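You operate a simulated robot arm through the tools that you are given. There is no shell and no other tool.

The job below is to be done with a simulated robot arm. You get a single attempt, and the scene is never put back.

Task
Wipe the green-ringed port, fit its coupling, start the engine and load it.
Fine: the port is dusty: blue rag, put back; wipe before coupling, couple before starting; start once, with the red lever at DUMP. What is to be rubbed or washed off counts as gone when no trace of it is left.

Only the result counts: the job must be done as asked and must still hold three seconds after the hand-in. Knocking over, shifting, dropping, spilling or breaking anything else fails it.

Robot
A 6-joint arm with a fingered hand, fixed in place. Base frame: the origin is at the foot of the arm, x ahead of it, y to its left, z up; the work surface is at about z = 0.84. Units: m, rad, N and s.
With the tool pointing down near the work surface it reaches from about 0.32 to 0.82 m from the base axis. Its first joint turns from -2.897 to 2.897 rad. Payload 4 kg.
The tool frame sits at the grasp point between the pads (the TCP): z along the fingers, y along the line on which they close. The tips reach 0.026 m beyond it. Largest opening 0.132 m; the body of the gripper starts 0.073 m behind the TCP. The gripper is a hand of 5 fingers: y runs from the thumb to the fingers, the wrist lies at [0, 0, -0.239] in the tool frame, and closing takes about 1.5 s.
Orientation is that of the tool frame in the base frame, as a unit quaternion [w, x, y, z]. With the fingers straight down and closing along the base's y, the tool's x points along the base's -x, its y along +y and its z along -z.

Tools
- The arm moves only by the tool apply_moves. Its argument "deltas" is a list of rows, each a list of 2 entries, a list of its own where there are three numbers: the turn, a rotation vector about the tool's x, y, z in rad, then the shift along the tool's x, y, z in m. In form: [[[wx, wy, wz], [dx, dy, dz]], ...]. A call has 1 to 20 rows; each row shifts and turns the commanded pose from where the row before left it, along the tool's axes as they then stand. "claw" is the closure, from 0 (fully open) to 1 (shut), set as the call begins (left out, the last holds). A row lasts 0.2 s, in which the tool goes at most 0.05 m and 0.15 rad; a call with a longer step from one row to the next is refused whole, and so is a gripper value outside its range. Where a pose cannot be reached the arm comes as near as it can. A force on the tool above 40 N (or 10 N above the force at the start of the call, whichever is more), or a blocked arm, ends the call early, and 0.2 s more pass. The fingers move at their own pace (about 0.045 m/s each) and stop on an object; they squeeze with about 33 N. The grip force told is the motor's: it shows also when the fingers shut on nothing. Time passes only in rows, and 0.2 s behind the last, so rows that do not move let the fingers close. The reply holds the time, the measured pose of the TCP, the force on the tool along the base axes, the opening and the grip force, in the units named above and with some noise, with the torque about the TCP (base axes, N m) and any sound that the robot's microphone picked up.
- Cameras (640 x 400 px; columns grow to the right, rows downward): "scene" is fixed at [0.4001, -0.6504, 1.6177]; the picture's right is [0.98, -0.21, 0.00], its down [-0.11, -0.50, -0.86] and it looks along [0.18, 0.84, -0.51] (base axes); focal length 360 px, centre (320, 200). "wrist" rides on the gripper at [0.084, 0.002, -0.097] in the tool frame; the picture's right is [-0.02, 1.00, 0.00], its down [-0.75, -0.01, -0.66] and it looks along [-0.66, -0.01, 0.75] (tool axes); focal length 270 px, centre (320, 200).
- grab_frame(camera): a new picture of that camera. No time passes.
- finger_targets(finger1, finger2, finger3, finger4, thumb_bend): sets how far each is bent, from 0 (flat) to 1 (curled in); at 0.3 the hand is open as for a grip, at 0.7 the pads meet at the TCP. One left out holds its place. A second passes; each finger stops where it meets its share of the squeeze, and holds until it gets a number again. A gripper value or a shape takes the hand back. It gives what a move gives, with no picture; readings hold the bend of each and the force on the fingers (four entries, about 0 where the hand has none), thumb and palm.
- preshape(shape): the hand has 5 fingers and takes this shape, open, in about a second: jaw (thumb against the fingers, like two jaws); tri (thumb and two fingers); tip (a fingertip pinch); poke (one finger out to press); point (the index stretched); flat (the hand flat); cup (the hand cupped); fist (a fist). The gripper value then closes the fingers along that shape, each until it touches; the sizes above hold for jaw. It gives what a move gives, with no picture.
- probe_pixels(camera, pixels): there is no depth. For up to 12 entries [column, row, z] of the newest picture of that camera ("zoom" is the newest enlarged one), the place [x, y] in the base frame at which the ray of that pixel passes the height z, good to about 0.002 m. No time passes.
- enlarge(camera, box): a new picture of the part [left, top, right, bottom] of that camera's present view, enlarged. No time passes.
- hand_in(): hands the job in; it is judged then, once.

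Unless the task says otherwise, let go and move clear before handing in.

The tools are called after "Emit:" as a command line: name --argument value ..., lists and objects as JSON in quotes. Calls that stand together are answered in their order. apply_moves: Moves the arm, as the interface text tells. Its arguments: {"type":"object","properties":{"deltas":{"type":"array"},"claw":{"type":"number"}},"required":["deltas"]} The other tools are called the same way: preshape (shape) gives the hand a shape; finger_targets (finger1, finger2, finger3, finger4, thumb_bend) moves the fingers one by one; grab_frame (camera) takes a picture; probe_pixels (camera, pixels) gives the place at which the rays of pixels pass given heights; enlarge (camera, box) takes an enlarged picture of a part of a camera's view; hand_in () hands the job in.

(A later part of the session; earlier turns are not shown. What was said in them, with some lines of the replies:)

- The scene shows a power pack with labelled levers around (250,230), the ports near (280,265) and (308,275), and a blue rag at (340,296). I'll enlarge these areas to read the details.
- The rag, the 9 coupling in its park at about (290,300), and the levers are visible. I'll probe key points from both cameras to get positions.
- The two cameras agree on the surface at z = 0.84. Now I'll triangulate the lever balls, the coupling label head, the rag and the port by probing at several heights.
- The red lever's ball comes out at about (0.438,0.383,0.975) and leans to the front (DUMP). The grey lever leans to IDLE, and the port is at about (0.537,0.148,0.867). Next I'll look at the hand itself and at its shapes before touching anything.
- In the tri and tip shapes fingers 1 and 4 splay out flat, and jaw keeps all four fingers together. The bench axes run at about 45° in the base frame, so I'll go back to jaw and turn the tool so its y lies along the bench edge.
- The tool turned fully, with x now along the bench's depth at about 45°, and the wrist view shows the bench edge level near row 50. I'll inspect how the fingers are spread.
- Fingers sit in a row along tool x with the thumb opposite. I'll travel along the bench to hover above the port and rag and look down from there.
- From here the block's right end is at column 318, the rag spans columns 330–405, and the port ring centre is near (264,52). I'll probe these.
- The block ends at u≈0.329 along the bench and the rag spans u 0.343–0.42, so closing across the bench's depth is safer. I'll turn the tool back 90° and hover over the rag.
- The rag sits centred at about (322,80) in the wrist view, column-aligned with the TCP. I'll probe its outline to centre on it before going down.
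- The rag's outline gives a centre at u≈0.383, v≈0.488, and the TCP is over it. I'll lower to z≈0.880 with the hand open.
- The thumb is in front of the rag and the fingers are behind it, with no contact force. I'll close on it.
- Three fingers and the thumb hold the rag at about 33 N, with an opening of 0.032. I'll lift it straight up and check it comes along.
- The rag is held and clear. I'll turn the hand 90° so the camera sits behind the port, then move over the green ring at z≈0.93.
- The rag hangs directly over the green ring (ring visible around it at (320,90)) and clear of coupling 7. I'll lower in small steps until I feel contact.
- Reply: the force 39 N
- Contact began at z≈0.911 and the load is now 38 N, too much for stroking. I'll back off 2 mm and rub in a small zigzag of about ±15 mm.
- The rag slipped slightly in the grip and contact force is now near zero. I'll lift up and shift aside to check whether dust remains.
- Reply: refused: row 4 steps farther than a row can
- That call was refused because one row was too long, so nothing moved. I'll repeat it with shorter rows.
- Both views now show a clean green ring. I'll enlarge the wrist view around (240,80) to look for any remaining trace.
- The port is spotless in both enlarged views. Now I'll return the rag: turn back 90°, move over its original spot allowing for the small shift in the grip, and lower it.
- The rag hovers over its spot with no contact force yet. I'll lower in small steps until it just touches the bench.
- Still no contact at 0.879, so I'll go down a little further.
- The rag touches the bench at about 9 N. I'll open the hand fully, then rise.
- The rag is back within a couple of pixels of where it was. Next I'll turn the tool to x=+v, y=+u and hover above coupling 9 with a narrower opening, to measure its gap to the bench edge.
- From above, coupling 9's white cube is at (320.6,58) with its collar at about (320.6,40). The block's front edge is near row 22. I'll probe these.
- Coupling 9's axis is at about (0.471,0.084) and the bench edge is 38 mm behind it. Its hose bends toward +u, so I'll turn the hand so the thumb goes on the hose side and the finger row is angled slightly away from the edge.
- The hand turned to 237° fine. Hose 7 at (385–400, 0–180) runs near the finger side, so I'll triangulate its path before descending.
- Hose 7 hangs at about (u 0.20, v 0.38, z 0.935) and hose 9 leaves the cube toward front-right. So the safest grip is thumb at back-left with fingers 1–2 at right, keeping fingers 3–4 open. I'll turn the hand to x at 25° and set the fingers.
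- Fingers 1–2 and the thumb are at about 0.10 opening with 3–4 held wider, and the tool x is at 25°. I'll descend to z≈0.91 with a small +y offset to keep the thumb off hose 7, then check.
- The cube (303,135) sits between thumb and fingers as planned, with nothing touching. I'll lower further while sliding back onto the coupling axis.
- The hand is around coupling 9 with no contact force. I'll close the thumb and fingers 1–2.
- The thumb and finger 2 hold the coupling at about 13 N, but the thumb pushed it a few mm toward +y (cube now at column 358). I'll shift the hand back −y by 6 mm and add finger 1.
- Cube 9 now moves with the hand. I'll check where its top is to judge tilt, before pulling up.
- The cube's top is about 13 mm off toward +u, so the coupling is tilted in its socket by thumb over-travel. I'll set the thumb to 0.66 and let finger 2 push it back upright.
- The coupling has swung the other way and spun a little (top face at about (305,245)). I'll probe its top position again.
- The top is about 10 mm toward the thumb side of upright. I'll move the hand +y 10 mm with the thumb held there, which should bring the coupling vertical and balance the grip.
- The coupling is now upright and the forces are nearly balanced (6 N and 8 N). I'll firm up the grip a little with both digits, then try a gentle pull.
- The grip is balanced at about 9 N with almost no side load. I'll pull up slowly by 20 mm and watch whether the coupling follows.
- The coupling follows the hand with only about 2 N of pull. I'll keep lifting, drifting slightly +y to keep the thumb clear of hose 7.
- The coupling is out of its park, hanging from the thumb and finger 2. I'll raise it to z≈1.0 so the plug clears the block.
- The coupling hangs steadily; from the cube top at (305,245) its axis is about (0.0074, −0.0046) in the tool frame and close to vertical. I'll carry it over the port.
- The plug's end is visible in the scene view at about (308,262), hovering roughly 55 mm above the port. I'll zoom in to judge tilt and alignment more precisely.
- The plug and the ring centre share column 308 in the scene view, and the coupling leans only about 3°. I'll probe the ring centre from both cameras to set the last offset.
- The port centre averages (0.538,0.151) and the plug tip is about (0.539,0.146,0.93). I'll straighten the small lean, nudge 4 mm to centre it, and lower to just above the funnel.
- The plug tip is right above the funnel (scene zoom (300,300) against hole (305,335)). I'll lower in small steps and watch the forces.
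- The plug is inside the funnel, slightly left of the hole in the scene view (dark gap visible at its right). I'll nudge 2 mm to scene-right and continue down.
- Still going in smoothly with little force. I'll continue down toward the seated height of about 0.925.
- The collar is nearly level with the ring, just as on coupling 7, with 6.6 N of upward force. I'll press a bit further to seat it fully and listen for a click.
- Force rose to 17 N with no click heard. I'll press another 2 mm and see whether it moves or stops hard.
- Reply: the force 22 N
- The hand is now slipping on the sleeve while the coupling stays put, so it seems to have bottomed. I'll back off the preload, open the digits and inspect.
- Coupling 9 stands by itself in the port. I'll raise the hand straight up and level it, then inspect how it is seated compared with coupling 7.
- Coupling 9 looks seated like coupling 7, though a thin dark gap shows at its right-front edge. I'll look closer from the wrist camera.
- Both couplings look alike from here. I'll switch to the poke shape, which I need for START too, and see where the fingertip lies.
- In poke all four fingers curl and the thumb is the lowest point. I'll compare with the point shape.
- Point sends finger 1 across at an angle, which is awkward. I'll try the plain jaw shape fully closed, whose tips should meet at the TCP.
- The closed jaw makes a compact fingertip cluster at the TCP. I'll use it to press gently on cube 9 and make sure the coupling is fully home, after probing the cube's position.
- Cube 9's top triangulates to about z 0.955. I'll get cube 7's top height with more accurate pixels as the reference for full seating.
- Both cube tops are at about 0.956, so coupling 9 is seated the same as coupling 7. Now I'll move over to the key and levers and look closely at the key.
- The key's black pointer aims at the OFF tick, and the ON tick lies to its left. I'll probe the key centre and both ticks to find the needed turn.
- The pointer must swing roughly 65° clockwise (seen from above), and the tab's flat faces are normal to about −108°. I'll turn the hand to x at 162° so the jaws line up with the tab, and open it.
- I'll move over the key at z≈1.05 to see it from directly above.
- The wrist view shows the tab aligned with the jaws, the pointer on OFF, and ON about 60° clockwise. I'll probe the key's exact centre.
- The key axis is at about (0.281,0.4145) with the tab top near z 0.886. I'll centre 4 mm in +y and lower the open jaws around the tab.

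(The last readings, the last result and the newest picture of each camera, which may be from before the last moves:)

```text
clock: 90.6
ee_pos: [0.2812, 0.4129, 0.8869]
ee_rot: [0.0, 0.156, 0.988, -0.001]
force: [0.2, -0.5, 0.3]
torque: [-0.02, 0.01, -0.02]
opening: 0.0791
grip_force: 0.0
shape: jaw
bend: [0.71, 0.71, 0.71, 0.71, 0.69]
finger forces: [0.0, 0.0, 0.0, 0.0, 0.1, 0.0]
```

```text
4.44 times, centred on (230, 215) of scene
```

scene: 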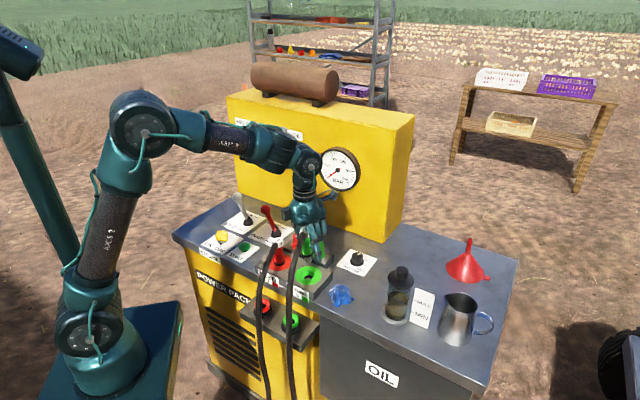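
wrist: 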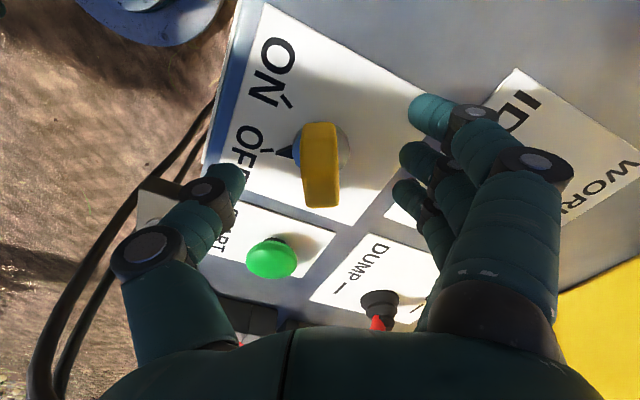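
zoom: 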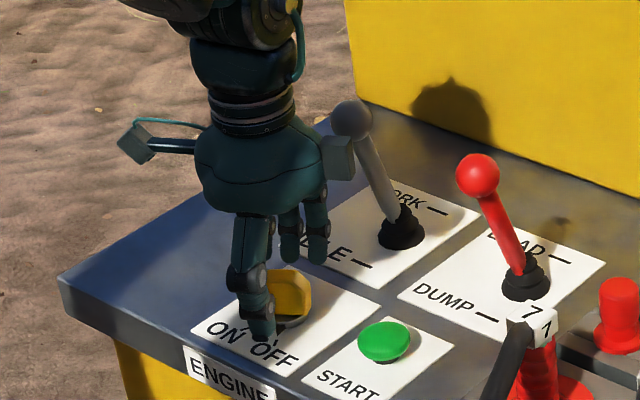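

Working through the pixels, the tab's top is lower than I assumed, about z 0.873, and the disc centre is about 3 mm in +x. I'll lower to 0.879, centre, and close gently on the tab.

Emit:
apply_moves --deltas '[[[0, 0, 0], [0.003, 0.002, 0.004]], [[0, 0, 0], [0, 0, 0.004]], [[0, 0, 0], [0, 0, 0]]]'

Emit:
apply_moves --deltas '[[[0, 0, 0], [0, 0, 0]], [[0, 0, 0], [0, 0, 0]], [[0, 0, 0], [0, 0, 0]], [[0, 0, 0], [0, 0, 0]], [[0, 0, 0], [0, 0, 0]], [[0, 0, 0], [0, 0, 0]]]' --claw 1

Emit:
grab_frame --camera "wrist"

Emit:
enlarge --camera "scene" --box '[180, 170, 280, 260]'

```text
clock: 91.4
ee_pos: [0.2791, 0.4165, 0.8812]
ee_rot: [0.0, 0.157, 0.988, 0.0]
force: [0.1, 0.4, 0.3]
torque: [0.04, -0.01, -0.01]
opening: 0.0792
grip_force: 0.0
shape: jaw
bend: [0.71, 0.71, 0.71, 0.71, 0.69]
finger forces: [0.0, 0.0, 0.0, 0.0, 0.0, 0.0]
```

```text
clock: 92.8
ee_pos: [0.2792, 0.4145, 0.8808]
ee_rot: [0.001, 0.157, 0.988, -0.002]
force: [-1.7, -8.7, -1.2]
torque: [-0.02, 0.03, -0.01]
opening: 0.0058
grip_force: 33.6
shape: jaw
bend: [0.67, 0.71, 0.72, 0.67, 0.7]
finger forces: [0.0, 9.6, 9.1, 0.0, 27.4, 0.0]
```

```text
taken
```

wrist: 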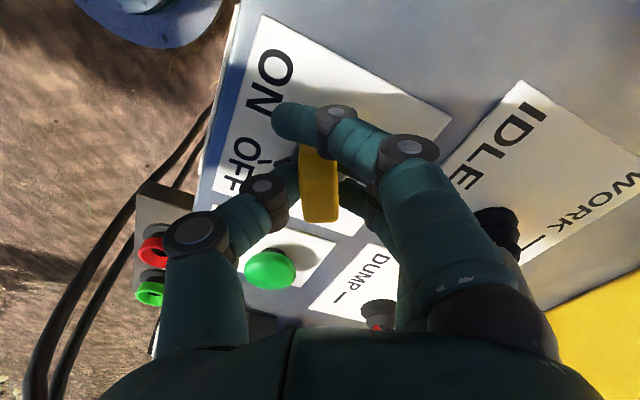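

```text
4.44 times, centred on (230, 215) of scene
```

zoom: 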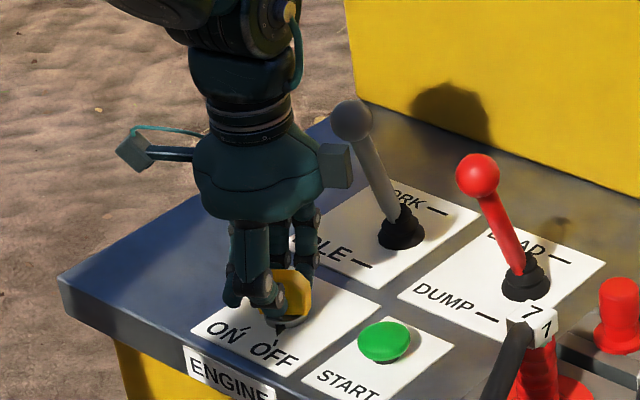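

Fingers 2, 3 and the thumb hold the tab. I'll turn it about 40° clockwise first and check.

Emit:
apply_moves --deltas '[[[0, 0, 0.1], [0, 0, 0]], [[0, 0, 0.1], [0, 0, 0]], [[0, 0, 0.1], [0, 0, 0]], [[0, 0, 0.1], [0, 0, 0]], [[0, 0, 0.1], [0, 0, 0]], [[0, 0, 0.1], [0, 0, 0]], [[0, 0, 0.1], [0, 0, 0]], [[0, 0, 0], [0, 0, 0]]]'

Emit:
grab_frame --camera "wrist"

Emit:
enlarge --camera "scene" --box '[180, 170, 280, 260]'

Emit:
enlarge --camera "scene" --box '[220, 90, 380, 190]'

```text
clock: 94.6
ee_pos: [0.2794, 0.4168, 0.8799]
ee_rot: [0.0, 0.486, 0.874, 0.0]
force: [-1.2, -15.8, -6.2]
torque: [-0.18, -0.09, 0.02]
opening: 0.0055
grip_force: 33.3
shape: jaw
bend: [0.67, 0.71, 0.71, 0.67, 0.7]
finger forces: [0.0, 9.2, 8.5, 0.0, 26.7, 0.1]
```

```text
taken
```

wrist: 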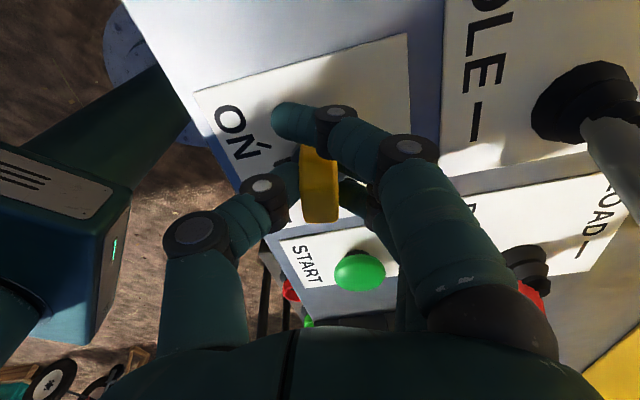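

```text
4.44 times, centred on (230, 215) of scene
```

zoom: 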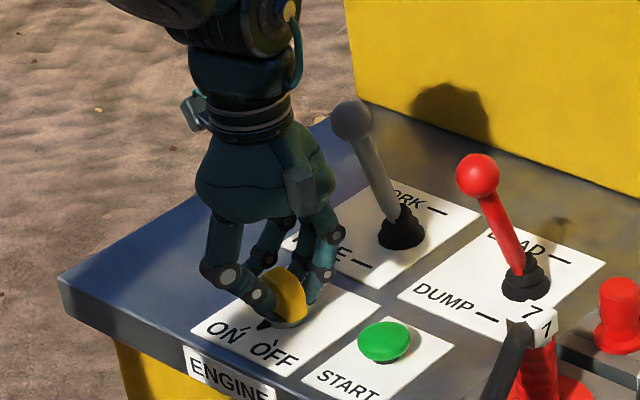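

```text
4.00 times, centred on (300, 140) of scene
```

zoom: 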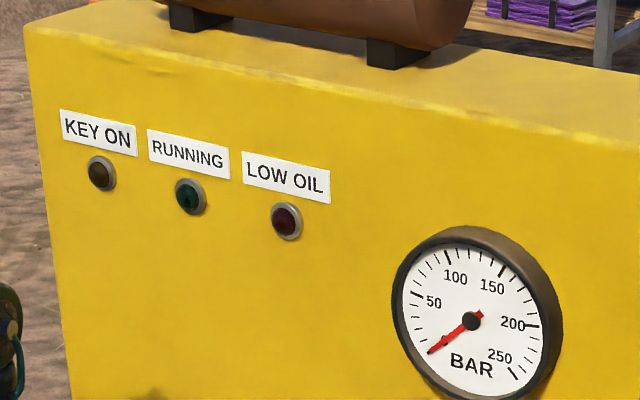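

The key turns with the hand; there's about 16 N of side load in −y, so I'll shift 2 mm that way and continue the turn.

Emit:
apply_moves --deltas '[[[0, 0, 0.07], [-0.0017, -0.001, 0]], [[0, 0, 0.09], [0, 0, 0]], [[0, 0, 0.09], [0, 0, 0]], [[0, 0, 0.09], [0, 0, 0]], [[0, 0, 0], [0, 0, 0]]]'

Emit:
enlarge --camera "scene" --box '[180, 170, 280, 260]'

Emit:
enlarge --camera "scene" --box '[220, 90, 380, 190]'

```text
clock: 95.8
ee_pos: [0.2793, 0.4155, 0.8823]
ee_rot: [0.0, 0.627, 0.779, 0.001]
force: [-4.3, 5.7, -11.0]
torque: [0.13, -0.09, 0.0]
opening: 0.0048
grip_force: 32.9
shape: jaw
bend: [0.67, 0.71, 0.71, 0.67, 0.7]
finger forces: [0.0, 10.6, 10.5, 0.1, 24.2, 0.0]
```

```text
4.44 times, centred on (230, 215) of scene
```

zoom: 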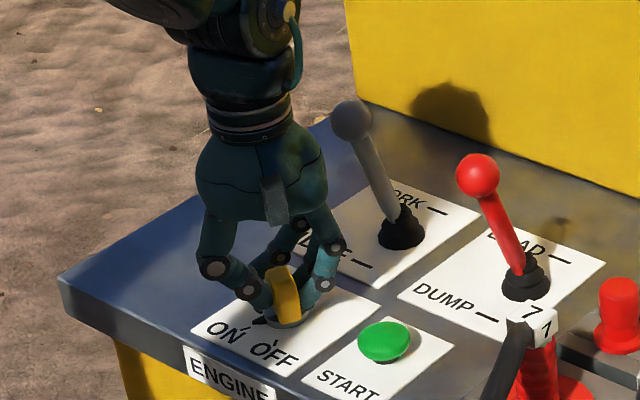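

```text
4.00 times, centred on (300, 140) of scene
```

zoom: 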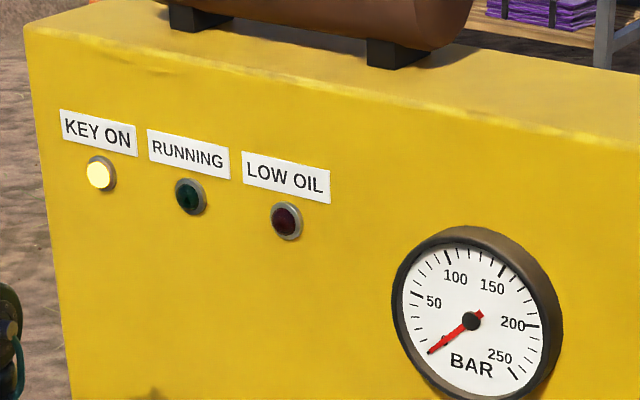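

The KEY ON lamp is lit and LOW OIL stays dark. I'll open the hand and rise clear.

Emit:
apply_moves --deltas '[[[0, 0, 0], [0, 0, 0]], [[0, 0, 0], [0, 0, 0]], [[0, 0, 0], [0, 0, 0]], [[0, 0, 0], [0, 0, 0]], [[0, 0, 0], [0, 0, 0]], [[0, 0, 0], [0, 0, 0]]]' --claw 0.4

Emit:
apply_moves --deltas '[[[0, 0, 0], [0, 0, -0.02]], [[0, 0, 0], [0, 0, -0.03]], [[0, 0, 0], [0, 0, -0.04]], [[0, 0, 0], [0, 0, -0.04]], [[0, 0, 0], [0, 0, -0.04]]]'

Emit:
grab_frame --camera "wrist"

Emit:
enlarge --camera "scene" --box '[190, 190, 290, 260]'

Emit:
enlarge --camera "scene" --box '[220, 90, 380, 190]'

```text
clock: 97.2
ee_pos: [0.2797, 0.4155, 0.8828]
ee_rot: [0.001, 0.628, 0.779, -0.001]
force: [0.0, 0.2, 0.3]
torque: [-0.03, 0.01, -0.01]
opening: 0.0791
grip_force: 0.0
shape: jaw
bend: [0.71, 0.71, 0.71, 0.71, 0.69]
finger forces: [0.0, 0.0, 0.0, 0.0, 0.1, 0.0]
```

```text
clock: 98.4
ee_pos: [0.2792, 0.4145, 1.0523]
ee_rot: [0.001, 0.626, 0.779, -0.001]
force: [0.4, 0.7, 0.0]
torque: [0.0, 0.01, -0.02]
opening: 0.0789
grip_force: 0.0
shape: jaw
bend: [0.71, 0.71, 0.71, 0.71, 0.69]
finger forces: [0.0, 0.0, 0.0, 0.0, 0.0, 0.0]
```

```text
taken
```

wrist: 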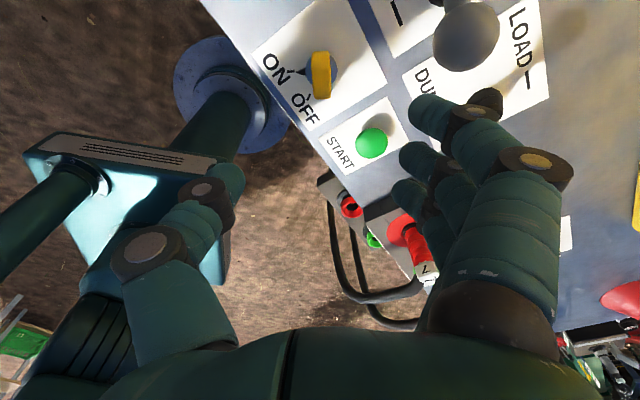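

```text
5.71 times, centred on (240, 225) of scene
```

zoom: 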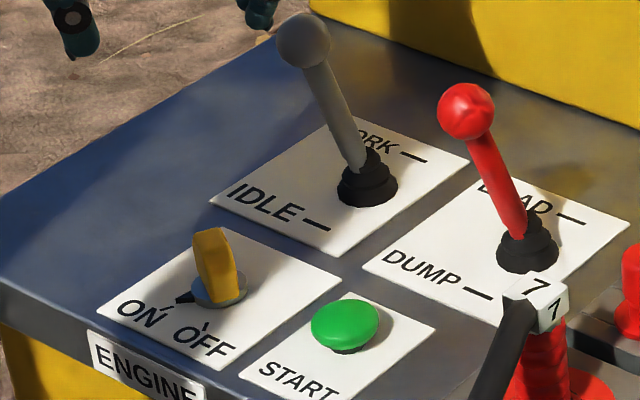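

```text
4.00 times, centred on (300, 140) of scene
```

zoom: 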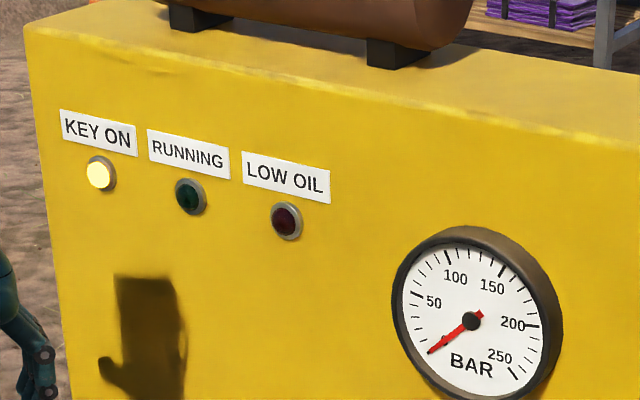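

The key pointer is now on ON and stays there, with KEY ON lit and both levers still at IDLE and DUMP. I'll close the hand, turn it to 162° and move over the START button.

Emit:
apply_moves --deltas '[[[0, 0, -0.1486], [0, 0, 0]], [[0, 0, -0.1486], [0, 0, 0]], [[0, 0, -0.1486], [0, 0, 0]], [[0, 0, -0.1486], [0, 0, 0]], [[0, 0, -0.1486], [0, 0, 0]], [[0, 0, -0.1486], [0, 0, 0]], [[0, 0, -0.1486], [0, 0, 0]], [[0, 0, 0], [-0.0306, -0.0134, 0]], [[0, 0, 0], [-0.0306, -0.0134, 0]], [[0, 0, 0], [-0.0305, -0.0133, 0]], [[0, 0, 0], [0, 0, 0.02]], [[0, 0, 0], [0, 0, 0.02]], [[0, 0, 0], [0, 0, 0]]]' --claw 1

Emit:
grab_frame --camera "wrist"

Emit:
enlarge --camera "scene" --box '[190, 160, 310, 260]'

```text
clock: 101.2
ee_pos: [0.3545, 0.348, 1.0108]
ee_rot: [0.0, 0.155, 0.988, 0.0]
force: [-0.7, 0.1, 0.2]
torque: [-0.01, -0.03, -0.01]
opening: 0.0
grip_force: 33.1
shape: jaw
bend: [0.67, 0.6, 0.6, 0.67, 0.66]
finger forces: [0.0, 0.0, 0.0, 0.0, 0.0, 0.0]
```

```text
taken
```

wrist: 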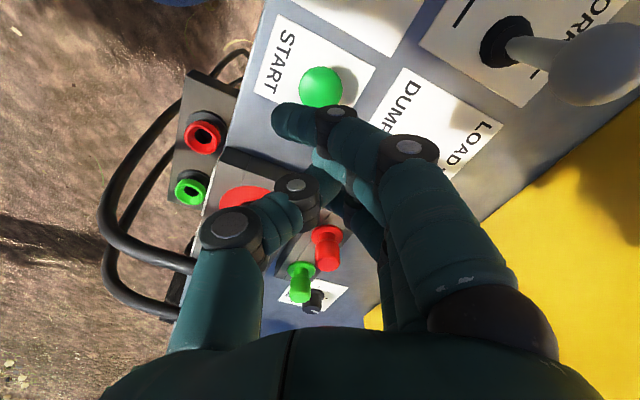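

```text
4.00 times, centred on (250, 210) of scene
```

zoom: 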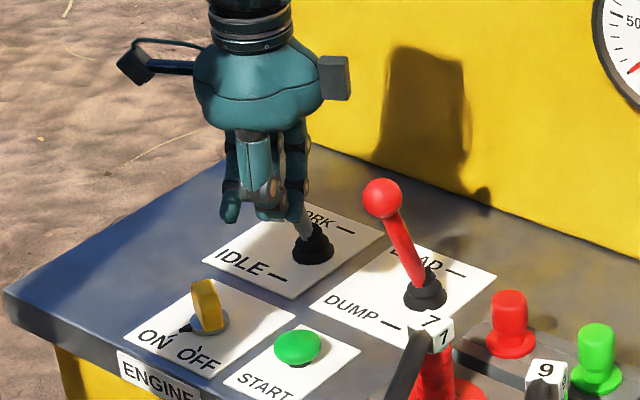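

The START button is at (321,87) in the wrist view; I'll probe it to fine-centre before pressing.

Emit:
probe_pixels --camera "wrist" --pixels '[[321, 87, 0.86], [321, 87, 0.865], [321, 87, 0.855]]'

Emit:
probe_pixels --camera "scene" --pixels '[[244.2, 245.8, 0.865], [244.2, 245.8, 0.86], [244.2, 245.8, 0.855]]'

```text
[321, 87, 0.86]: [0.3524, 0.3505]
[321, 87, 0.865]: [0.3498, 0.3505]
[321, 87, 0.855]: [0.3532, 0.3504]
```

```text
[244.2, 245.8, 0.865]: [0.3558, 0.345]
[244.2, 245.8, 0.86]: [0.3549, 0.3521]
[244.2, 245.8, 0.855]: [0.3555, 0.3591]
```

The button centre is about (0.3535,0.351,0.861). I'll centre on it and descend to just above it.

Emit:
apply_moves --deltas '[[[0, 0, 0], [0.002, 0.0025, 0.02]], [[0, 0, 0], [0, 0, 0.03]], [[0, 0, 0], [0, 0, 0.03]], [[0, 0, 0], [0, 0, 0.02]], [[0, 0, 0], [0, 0, 0]]]'

Emit:
enlarge --camera "scene" --box '[210, 190, 310, 260]'

Emit:
enlarge --camera "wrist" --box '[220, 60, 440, 260]'

```text
clock: 102.4
ee_pos: [0.3529, 0.3534, 0.9111]
ee_rot: [0.0, 0.157, 0.988, 0.001]
force: [0.0, -0.9, -0.2]
torque: [-0.02, 0.03, -0.01]
opening: 0.0
grip_force: 33.1
shape: jaw
bend: [0.67, 0.6, 0.6, 0.67, 0.66]
finger forces: [0.0, 0.0, 0.1, 0.0, 0.0, 0.1]
```

```text
5.71 times, centred on (260, 225) of scene
```

zoom: 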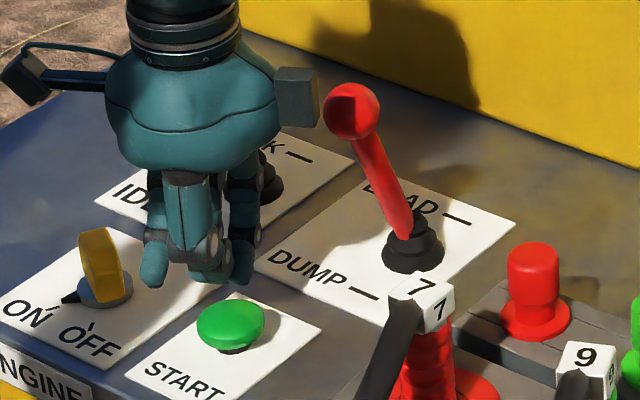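

```text
2.00 times, centred on (330, 160) of wrist
```

zoom: 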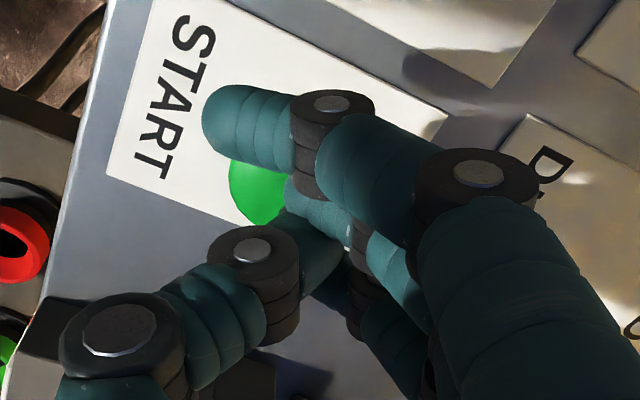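

The fingertip cluster is just above the button with the outer fingers clear of it. I'll press down in 4 mm steps.

Emit:
apply_moves --deltas '[[[0, 0, 0], [0, -0.001, 0.004]], [[0, 0, 0], [0, 0, 0.004]], [[0, 0, 0], [0, 0, 0.004]], [[0, 0, 0], [0, 0, 0]]]'

Emit:
enlarge --camera "scene" --box '[210, 190, 310, 260]'

```text
clock: 103.4
ee_pos: [0.3524, 0.3508, 0.899]
ee_rot: [0.0, 0.156, 0.988, 0.0]
force: [1.2, 0.0, -0.6]
torque: [-0.02, 0.04, 0.01]
opening: 0.0
grip_force: 33.7
shape: jaw
bend: [0.67, 0.6, 0.6, 0.67, 0.66]
finger forces: [0.1, 0.0, 0.1, 0.0, 0.0, 0.1]
```

```text
5.71 times, centred on (260, 225) of scene
```

zoom: 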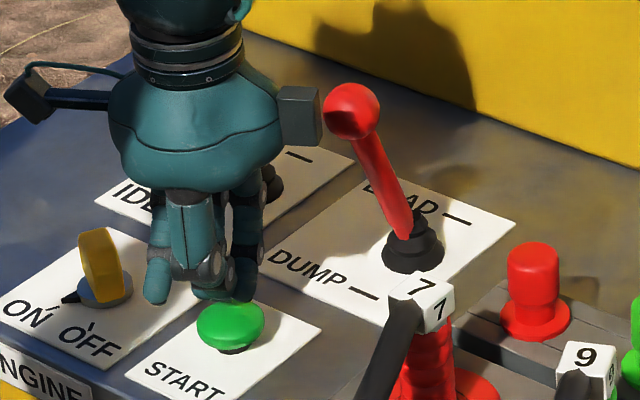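

No contact yet; the tips are just above the button. I'll keep lowering in small steps, watching for contact, sound and the RUNNING lamp.

Emit:
apply_moves --deltas '[[[0, 0, 0], [0, 0, 0.004]], [[0, 0, 0], [0, 0, 0.004]], [[0, 0, 0], [0, 0, 0]]]'

Emit:
apply_moves --deltas '[[[0, 0, 0], [0, 0, 0.003]], [[0, 0, 0], [0, 0, 0]]]'

Emit:
enlarge --camera "scene" --box '[210, 190, 310, 260]'

```text
clock: 104.2
ee_pos: [0.3532, 0.3512, 0.8911]
ee_rot: [0.0, 0.156, 0.988, 0.0]
force: [-0.2, 0.7, 2.3]
torque: [0.03, -0.03, 0.0]
opening: 0.0
grip_force: 33.3
shape: jaw
bend: [0.67, 0.6, 0.6, 0.67, 0.66]
finger forces: [0.1, 0.0, 0.0, 0.0, 0.0, 0.1]
```

```text
clock: 104.8
ee_pos: [0.3532, 0.351, 0.888]
ee_rot: [0.0, 0.156, 0.988, 0.0]
force: [-1.8, 1.7, 3.5]
torque: [0.03, 0.0, 0.0]
opening: 0.0003
grip_force: 33.3
shape: jaw
bend: [0.67, 0.6, 0.6, 0.67, 0.66]
finger forces: [0.0, 0.1, 0.1, 0.0, 0.0, 0.1]
heard: click
```

```text
5.71 times, centred on (260, 225) of scene
```

zoom: 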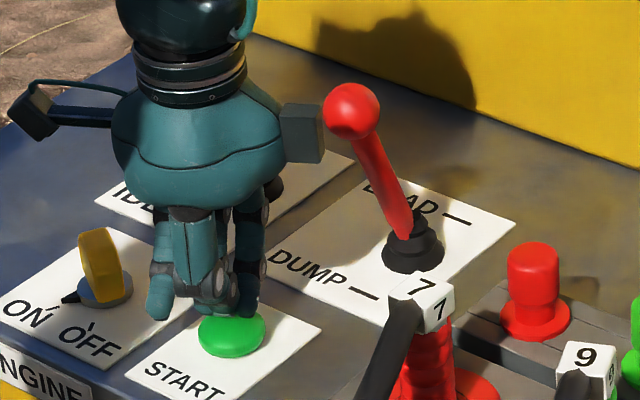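

A click was heard as the button went down. I'll check the lamps before doing anything else.

Emit:
enlarge --camera "scene" --box '[220, 90, 380, 190]'

```text
4.00 times, centred on (300, 140) of scene
```

zoom: 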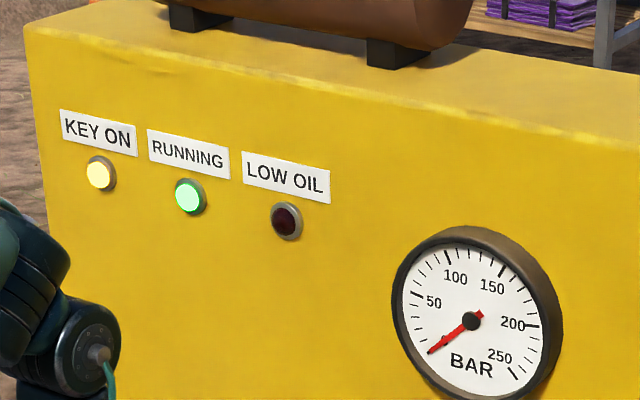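

The RUNNING lamp is lit and LOW OIL is off, so the engine is started with the lever at DUMP. I'll release the button straight up and get ready to push the red lever.

Emit:
apply_moves --deltas '[[[0, 0, 0], [0, 0, -0.02]], [[0, 0, 0], [0, 0, -0.03]], [[0, 0, 0], [0, 0, -0.04]], [[0, 0, 0], [0, 0, -0.04]], [[0, 0, 0.118], [0, 0, 0]], [[0, 0, 0.118], [0, 0, 0]], [[0, 0, 0.118], [0, 0, 0]], [[0, 0, 0.117], [0, 0, 0]], [[0, 0, 0], [-0.0183, -0.0165, 0]], [[0, 0, 0], [-0.0183, -0.0165, 0]], [[0, 0, 0], [0, 0, 0]]]'

Emit:
grab_frame --camera "wrist"

Emit:
grab_frame --camera "scene"

Emit:
enlarge --camera "scene" --box '[200, 150, 320, 260]'

```text
clock: 107.2
ee_pos: [0.3559, 0.3016, 1.0169]
ee_rot: [0.0, 0.383, 0.924, 0.0]
force: [-0.4, 0.3, 0.1]
torque: [0.03, -0.01, 0.01]
opening: 0.0
grip_force: 33.0
shape: jaw
bend: [0.67, 0.6, 0.6, 0.67, 0.66]
finger forces: [0.0, 0.0, 0.1, 0.0, 0.1, 0.0]
```

```text
taken
```

wrist: 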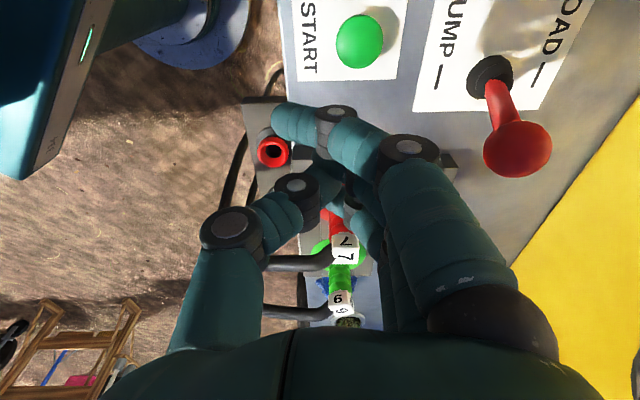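

```text
taken
```

scene: 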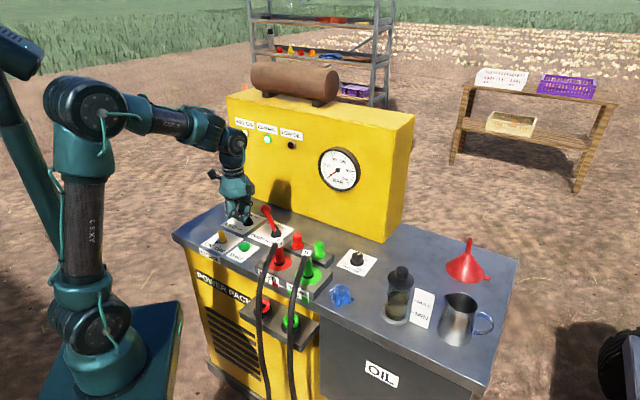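

```text
3.64 times, centred on (260, 205) of scene
```

zoom: 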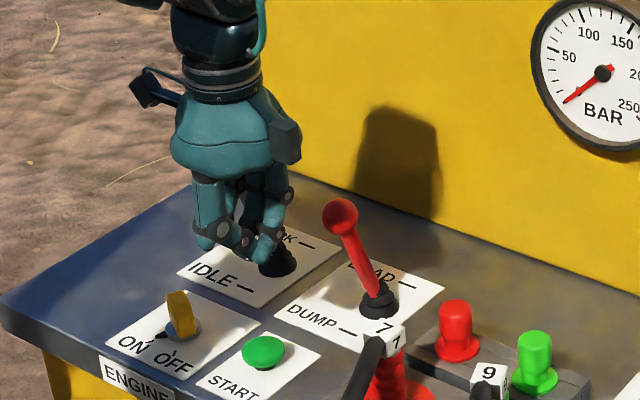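

The red ball at (517,148) lines up with the finger row (tool x≈0) about 115 mm ahead in +y. I'll lower to z≈0.945 and approach it.

Emit:
apply_moves --deltas '[[[0, 0, 0], [0, 0, 0.025]], [[0, 0, 0], [0, 0, 0.025]], [[0, 0, 0], [0, 0, 0.02]], [[0, 0, 0], [0, 0.02, 0]], [[0, 0, 0], [0, 0.02, 0]], [[0, 0, 0], [0, 0, 0]]]'

Emit:
enlarge --camera "scene" --box '[200, 150, 320, 260]'

Emit:
grab_frame --camera "wrist"

```text
clock: 108.6
ee_pos: [0.3847, 0.3307, 0.9484]
ee_rot: [0.0, 0.382, 0.924, 0.0]
force: [-0.2, -0.3, 0.9]
torque: [-0.02, -0.01, 0.02]
opening: 0.0001
grip_force: 32.8
shape: jaw
bend: [0.67, 0.6, 0.6, 0.67, 0.66]
finger forces: [0.0, 0.0, 0.0, 0.0, 0.0, 0.1]
```

```text
3.64 times, centred on (260, 205) of scene
```

zoom: 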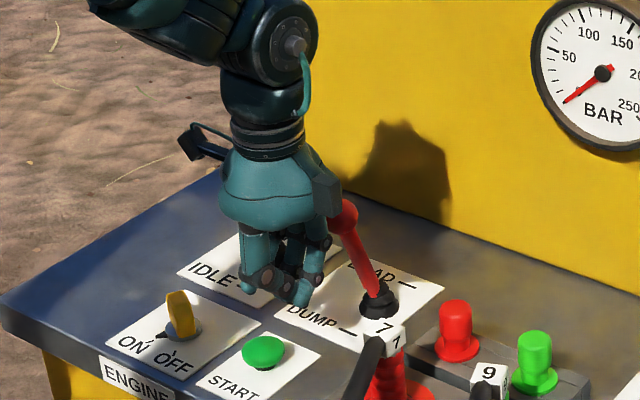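

```text
taken
```

wrist: 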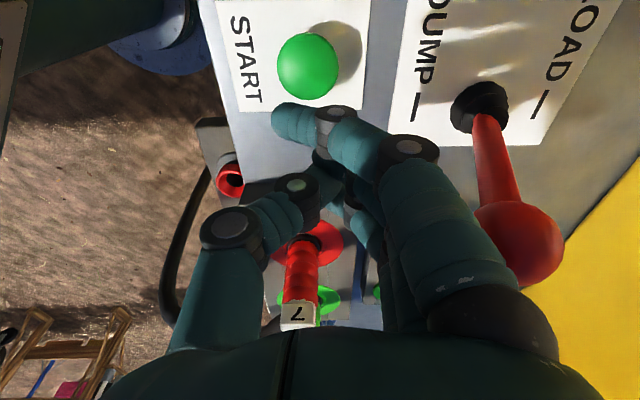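

The ball is about 80 mm ahead of the TCP in +y and below the palm, well lined up. I'll push forward slowly.

Emit:
apply_moves --deltas '[[[0, 0, 0], [0, 0.012, 0]], [[0, 0, 0], [0, 0.012, 0]], [[0, 0, 0], [0, 0.01, 0]], [[0, 0, 0], [0, 0.01, 0]], [[0, 0, 0], [0, 0.01, 0]], [[0, 0, 0], [0, 0, 0]]]'

Emit:
enlarge --camera "scene" --box '[210, 150, 330, 260]'

Emit:
grab_frame --camera "wrist"

```text
clock: 110.0
ee_pos: [0.423, 0.3683, 0.9487]
ee_rot: [0.0, 0.383, 0.924, 0.0]
force: [0.5, -0.3, 0.0]
torque: [0.03, -0.01, 0.01]
opening: 0.0
grip_force: 33.0
shape: jaw
bend: [0.67, 0.6, 0.6, 0.67, 0.66]
finger forces: [0.0, 0.1, 0.0, 0.0, 0.0, 0.0]
```

```text
3.64 times, centred on (270, 205) of scene
```

zoom: 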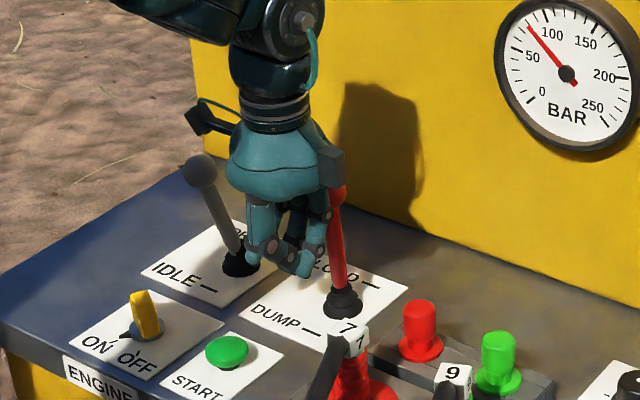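

```text
taken
```

wrist: 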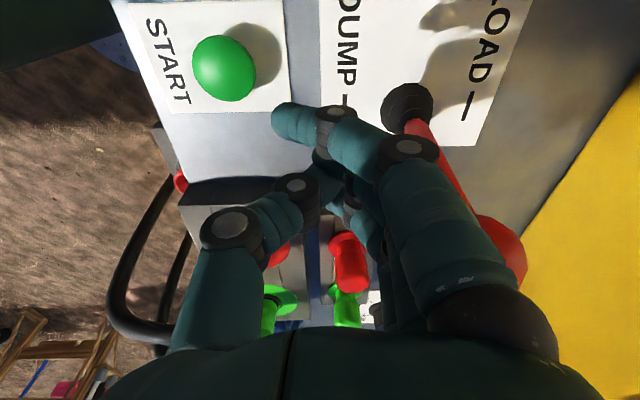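

The lever is moving easily and the gauge has risen to about 80 bar. I'll keep pushing toward LOAD.

Emit:
apply_moves --deltas '[[[0, 0, 0], [0, 0.01, 0]], [[0, 0, 0], [0, 0.01, 0]], [[0, 0, 0], [0, 0.01, 0]], [[0, 0, 0], [0, 0.01, 0]], [[0, 0, 0], [0, 0, 0]]]'

Emit:
enlarge --camera "scene" --box '[220, 150, 360, 260]'

Emit:
enlarge --camera "scene" --box '[220, 90, 380, 190]'

Emit:
grab_frame --camera "wrist"

```text
clock: 111.2
ee_pos: [0.4505, 0.3965, 0.949]
ee_rot: [0.0, 0.383, 0.924, 0.0]
force: [0.7, -0.1, 0.1]
torque: [0.02, 0.01, -0.02]
opening: 0.0
grip_force: 33.1
shape: jaw
bend: [0.67, 0.6, 0.6, 0.67, 0.66]
finger forces: [0.0, 0.1, 0.0, 0.0, 0.0, 0.0]
```

```text
3.64 times, centred on (290, 205) of scene
```

zoom: 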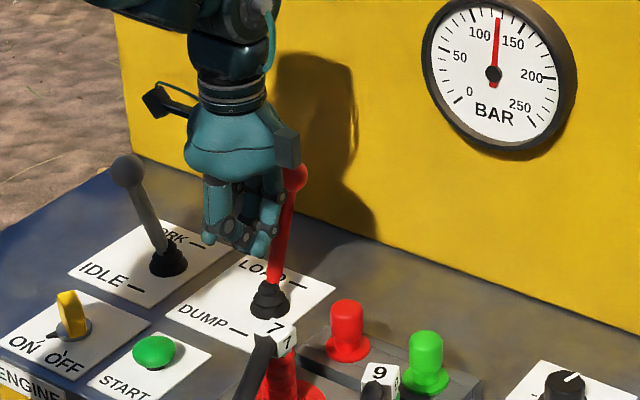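

```text
4.00 times, centred on (300, 140) of scene
```

zoom: 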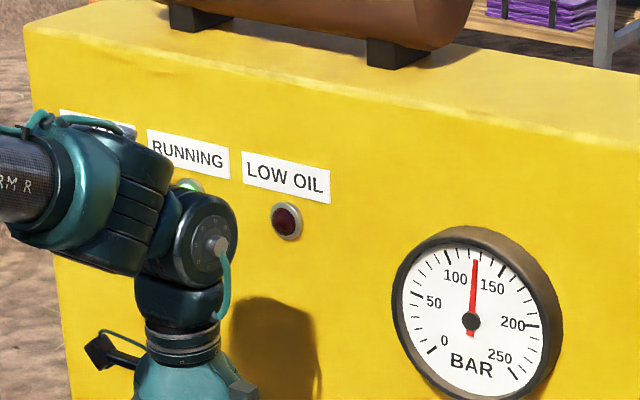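

```text
taken
```

wrist: 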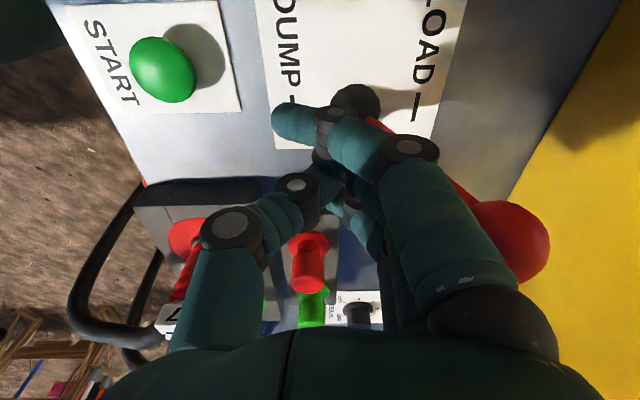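

The gauge reads about 125 bar and the lever is nearly at LOAD. I'll push on gently until it meets its stop.

Emit:
apply_moves --deltas '[[[0, 0, 0], [0, 0.006, 0]], [[0, 0, 0], [0, 0.006, 0]], [[0, 0, 0], [0, 0.006, 0]], [[0, 0, 0], [0, 0, 0]]]'

Emit:
enlarge --camera "scene" --box '[220, 150, 360, 260]'

```text
clock: 112.2
ee_pos: [0.4621, 0.4078, 0.9476]
ee_rot: [-0.001, 0.382, 0.924, -0.002]
force: [-21.9, -26.8, 4.5]
torque: [0.78, -0.71, -0.16]
opening: 0.0
grip_force: 33.5
shape: jaw
bend: [0.67, 0.58, 0.56, 0.67, 0.66]
finger forces: [0.0, 12.2, 21.0, 0.0, 0.1, 0.0]
```

```text
3.64 times, centred on (290, 205) of scene
```

zoom: 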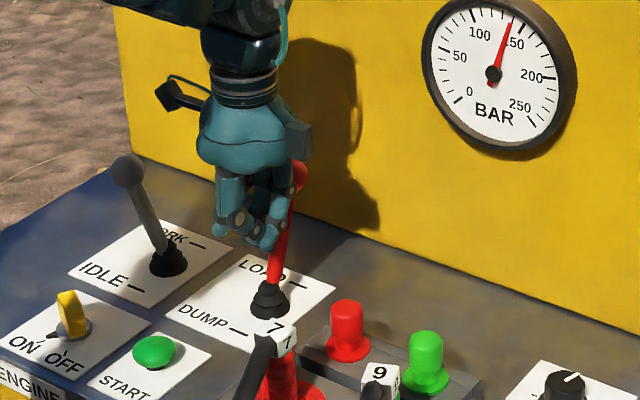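

The lever hit its stop (35 N) and pressure is about 140 bar. I'll back straight off and rise, then check it all holds.

Emit:
apply_moves --deltas '[[[0, 0, 0], [0, -0.01, 0]], [[0, 0, 0], [0, -0.02, 0]], [[0, 0, 0], [0, -0.03, 0]], [[0, 0, 0], [0, -0.03, 0]], [[0, 0, 0], [0, -0.03, -0.01]], [[0, 0, 0], [0, 0, -0.04]], [[0, 0, 0], [0, 0, -0.04]], [[0, 0, 0], [0, 0, -0.04]], [[0, 0, 0], [0, 0, -0.04]]]'

Emit:
grab_frame --camera "scene"

Emit:
enlarge --camera "scene" --box '[190, 170, 350, 290]'

Emit:
enlarge --camera "scene" --box '[220, 90, 380, 190]'

Emit:
enlarge --camera "scene" --box '[230, 230, 390, 330]'

Emit:
enlarge --camera "scene" --box '[360, 230, 520, 330]'

```text
clock: 114.2
ee_pos: [0.3781, 0.3244, 1.1188]
ee_rot: [0.0, 0.382, 0.924, 0.0]
force: [-0.3, -0.8, 0.4]
torque: [-0.01, 0.01, -0.01]
opening: 0.0
grip_force: 33.0
shape: jaw
bend: [0.67, 0.59, 0.59, 0.67, 0.66]
finger forces: [0.0, 0.1, 0.0, 0.0, 0.1, 0.0]
```

```text
taken
```

scene: 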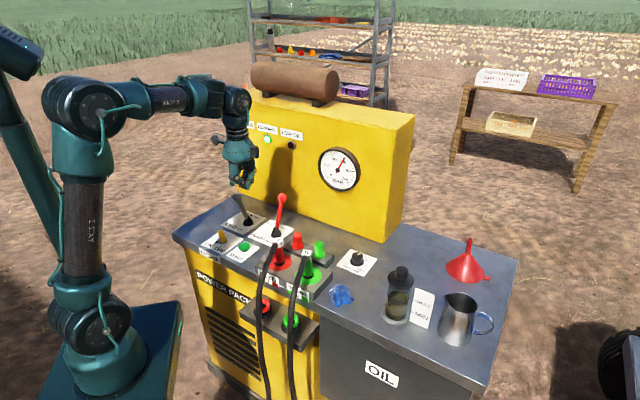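

```text
3.33 times, centred on (270, 230) of scene
```

zoom: 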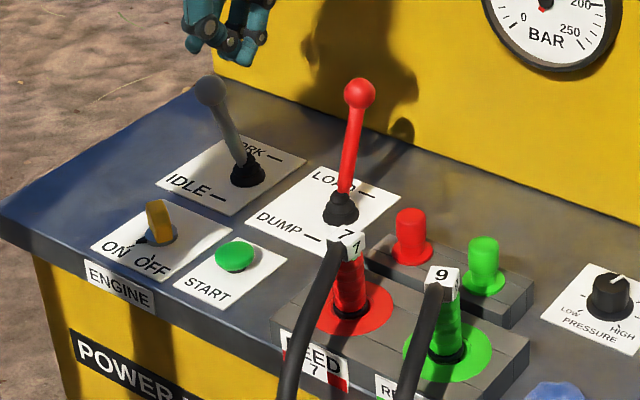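

```text
4.00 times, centred on (300, 140) of scene
```

zoom: 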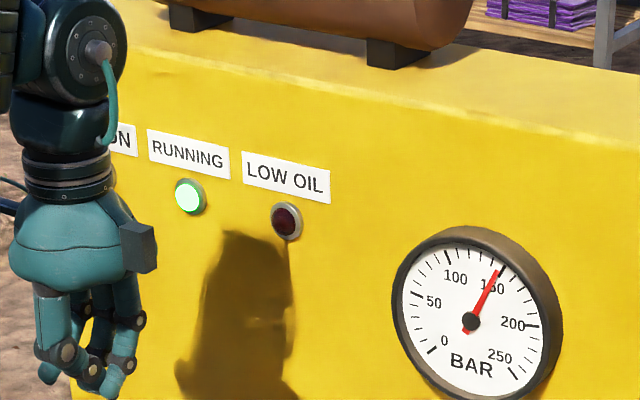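

```text
4.00 times, centred on (310, 280) of scene
```

zoom: 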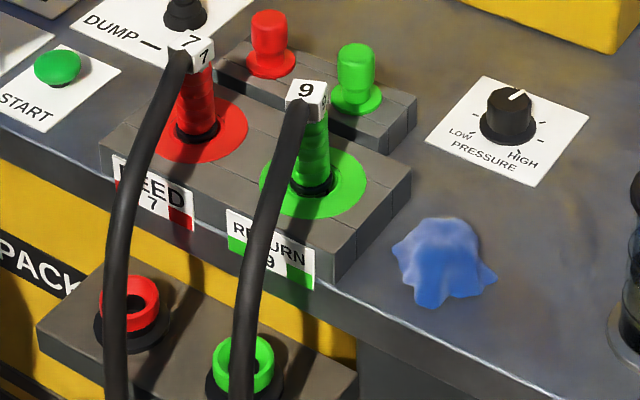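

```text
4.00 times, centred on (440, 280) of scene
```

zoom: 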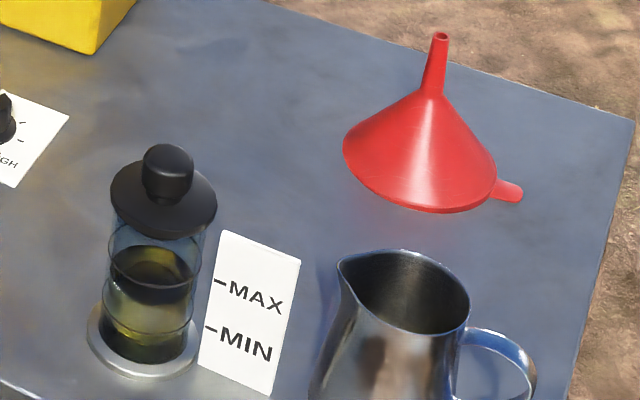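

The engine is running at LOAD with about 148 bar; coupling 9, the rag and everything else are in place. I'll open the hand, move a little farther clear, wait, and check it holds.

Emit:
apply_moves --deltas '[[[0, 0, 0], [0, -0.03, -0.02]], [[0, 0, 0], [0, -0.03, -0.02]], [[0, 0, 0], [0, 0, 0]], [[0, 0, 0], [0, 0, 0]], [[0, 0, 0], [0, 0, 0]], [[0, 0, 0], [0, 0, 0]], [[0, 0, 0], [0, 0, 0]], [[0, 0, 0], [0, 0, 0]], [[0, 0, 0], [0, 0, 0]], [[0, 0, 0], [0, 0, 0]], [[0, 0, 0], [0, 0, 0]], [[0, 0, 0], [0, 0, 0]], [[0, 0, 0], [0, 0, 0]], [[0, 0, 0], [0, 0, 0]], [[0, 0, 0], [0, 0, 0]], [[0, 0, 0], [0, 0, 0]]]' --claw 0

Emit:
enlarge --camera "scene" --box '[220, 90, 380, 190]'

Emit:
enlarge --camera "scene" --box '[190, 180, 350, 300]'

```text
clock: 117.6
ee_pos: [0.3362, 0.2817, 1.1576]
ee_rot: [0.0, 0.382, 0.924, 0.0]
force: [-0.2, -0.5, 0.5]
torque: [0.0, -0.01, -0.01]
opening: 0.1318
grip_force: 0.1
shape: jaw
bend: [0.3, 0.3, 0.3, 0.3, 0.3]
finger forces: [0.0, 0.1, 0.1, 0.1, 0.0, 0.0]
```

```text
4.00 times, centred on (300, 140) of scene
```

zoom: 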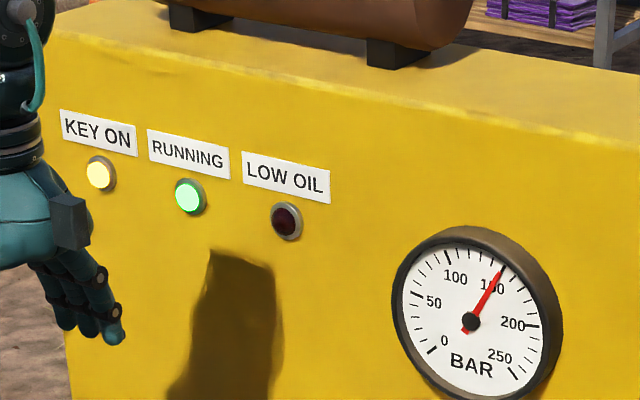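

```text
3.33 times, centred on (270, 240) of scene
```

zoom: 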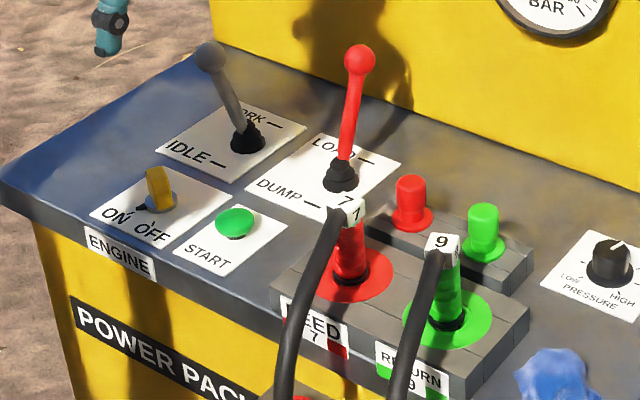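

KEY ON and RUNNING are lit and LOW OIL is dark. The gauge holds at about 150 bar, the red lever stands at LOAD, coupling 9 is seated, the rag is back in place, and the hand is open and clear. I'm handing in.

Emit:
hand_in

```text
The job is handed in.
```

The job is done and handed in: the green-ringed port is wiped, coupling 9 is fitted, and the engine is running under load. The result of the judging was not shown to me.

- **Wipe:** I rubbed the port with the blue rag until enlarged views from both cameras showed no trace of dust. The rag went back to its spot, within about 2 pixels of where it started.
- **Coupling:** Coupling 9 came out of its park and into the green-ringed RETURN port. I heard no click as it went in, but its top sits at the same height as coupling 7's (about z 0.956), and it stayed put once the system was under pressure.
- **Start:** I turned the key to ON, then pressed START once with the red lever at DUMP. The RUNNING lamp lit and LOW OIL stayed dark.
- **Load:** I pushed the red lever to its stop at LOAD. The gauge climbed to about 150 bar and was still there about three seconds later, just before hand-in.

I left the grey lever at IDLE and the PRESSURE knob where it was, since the task named neither. The hand is open and clear of the bench.
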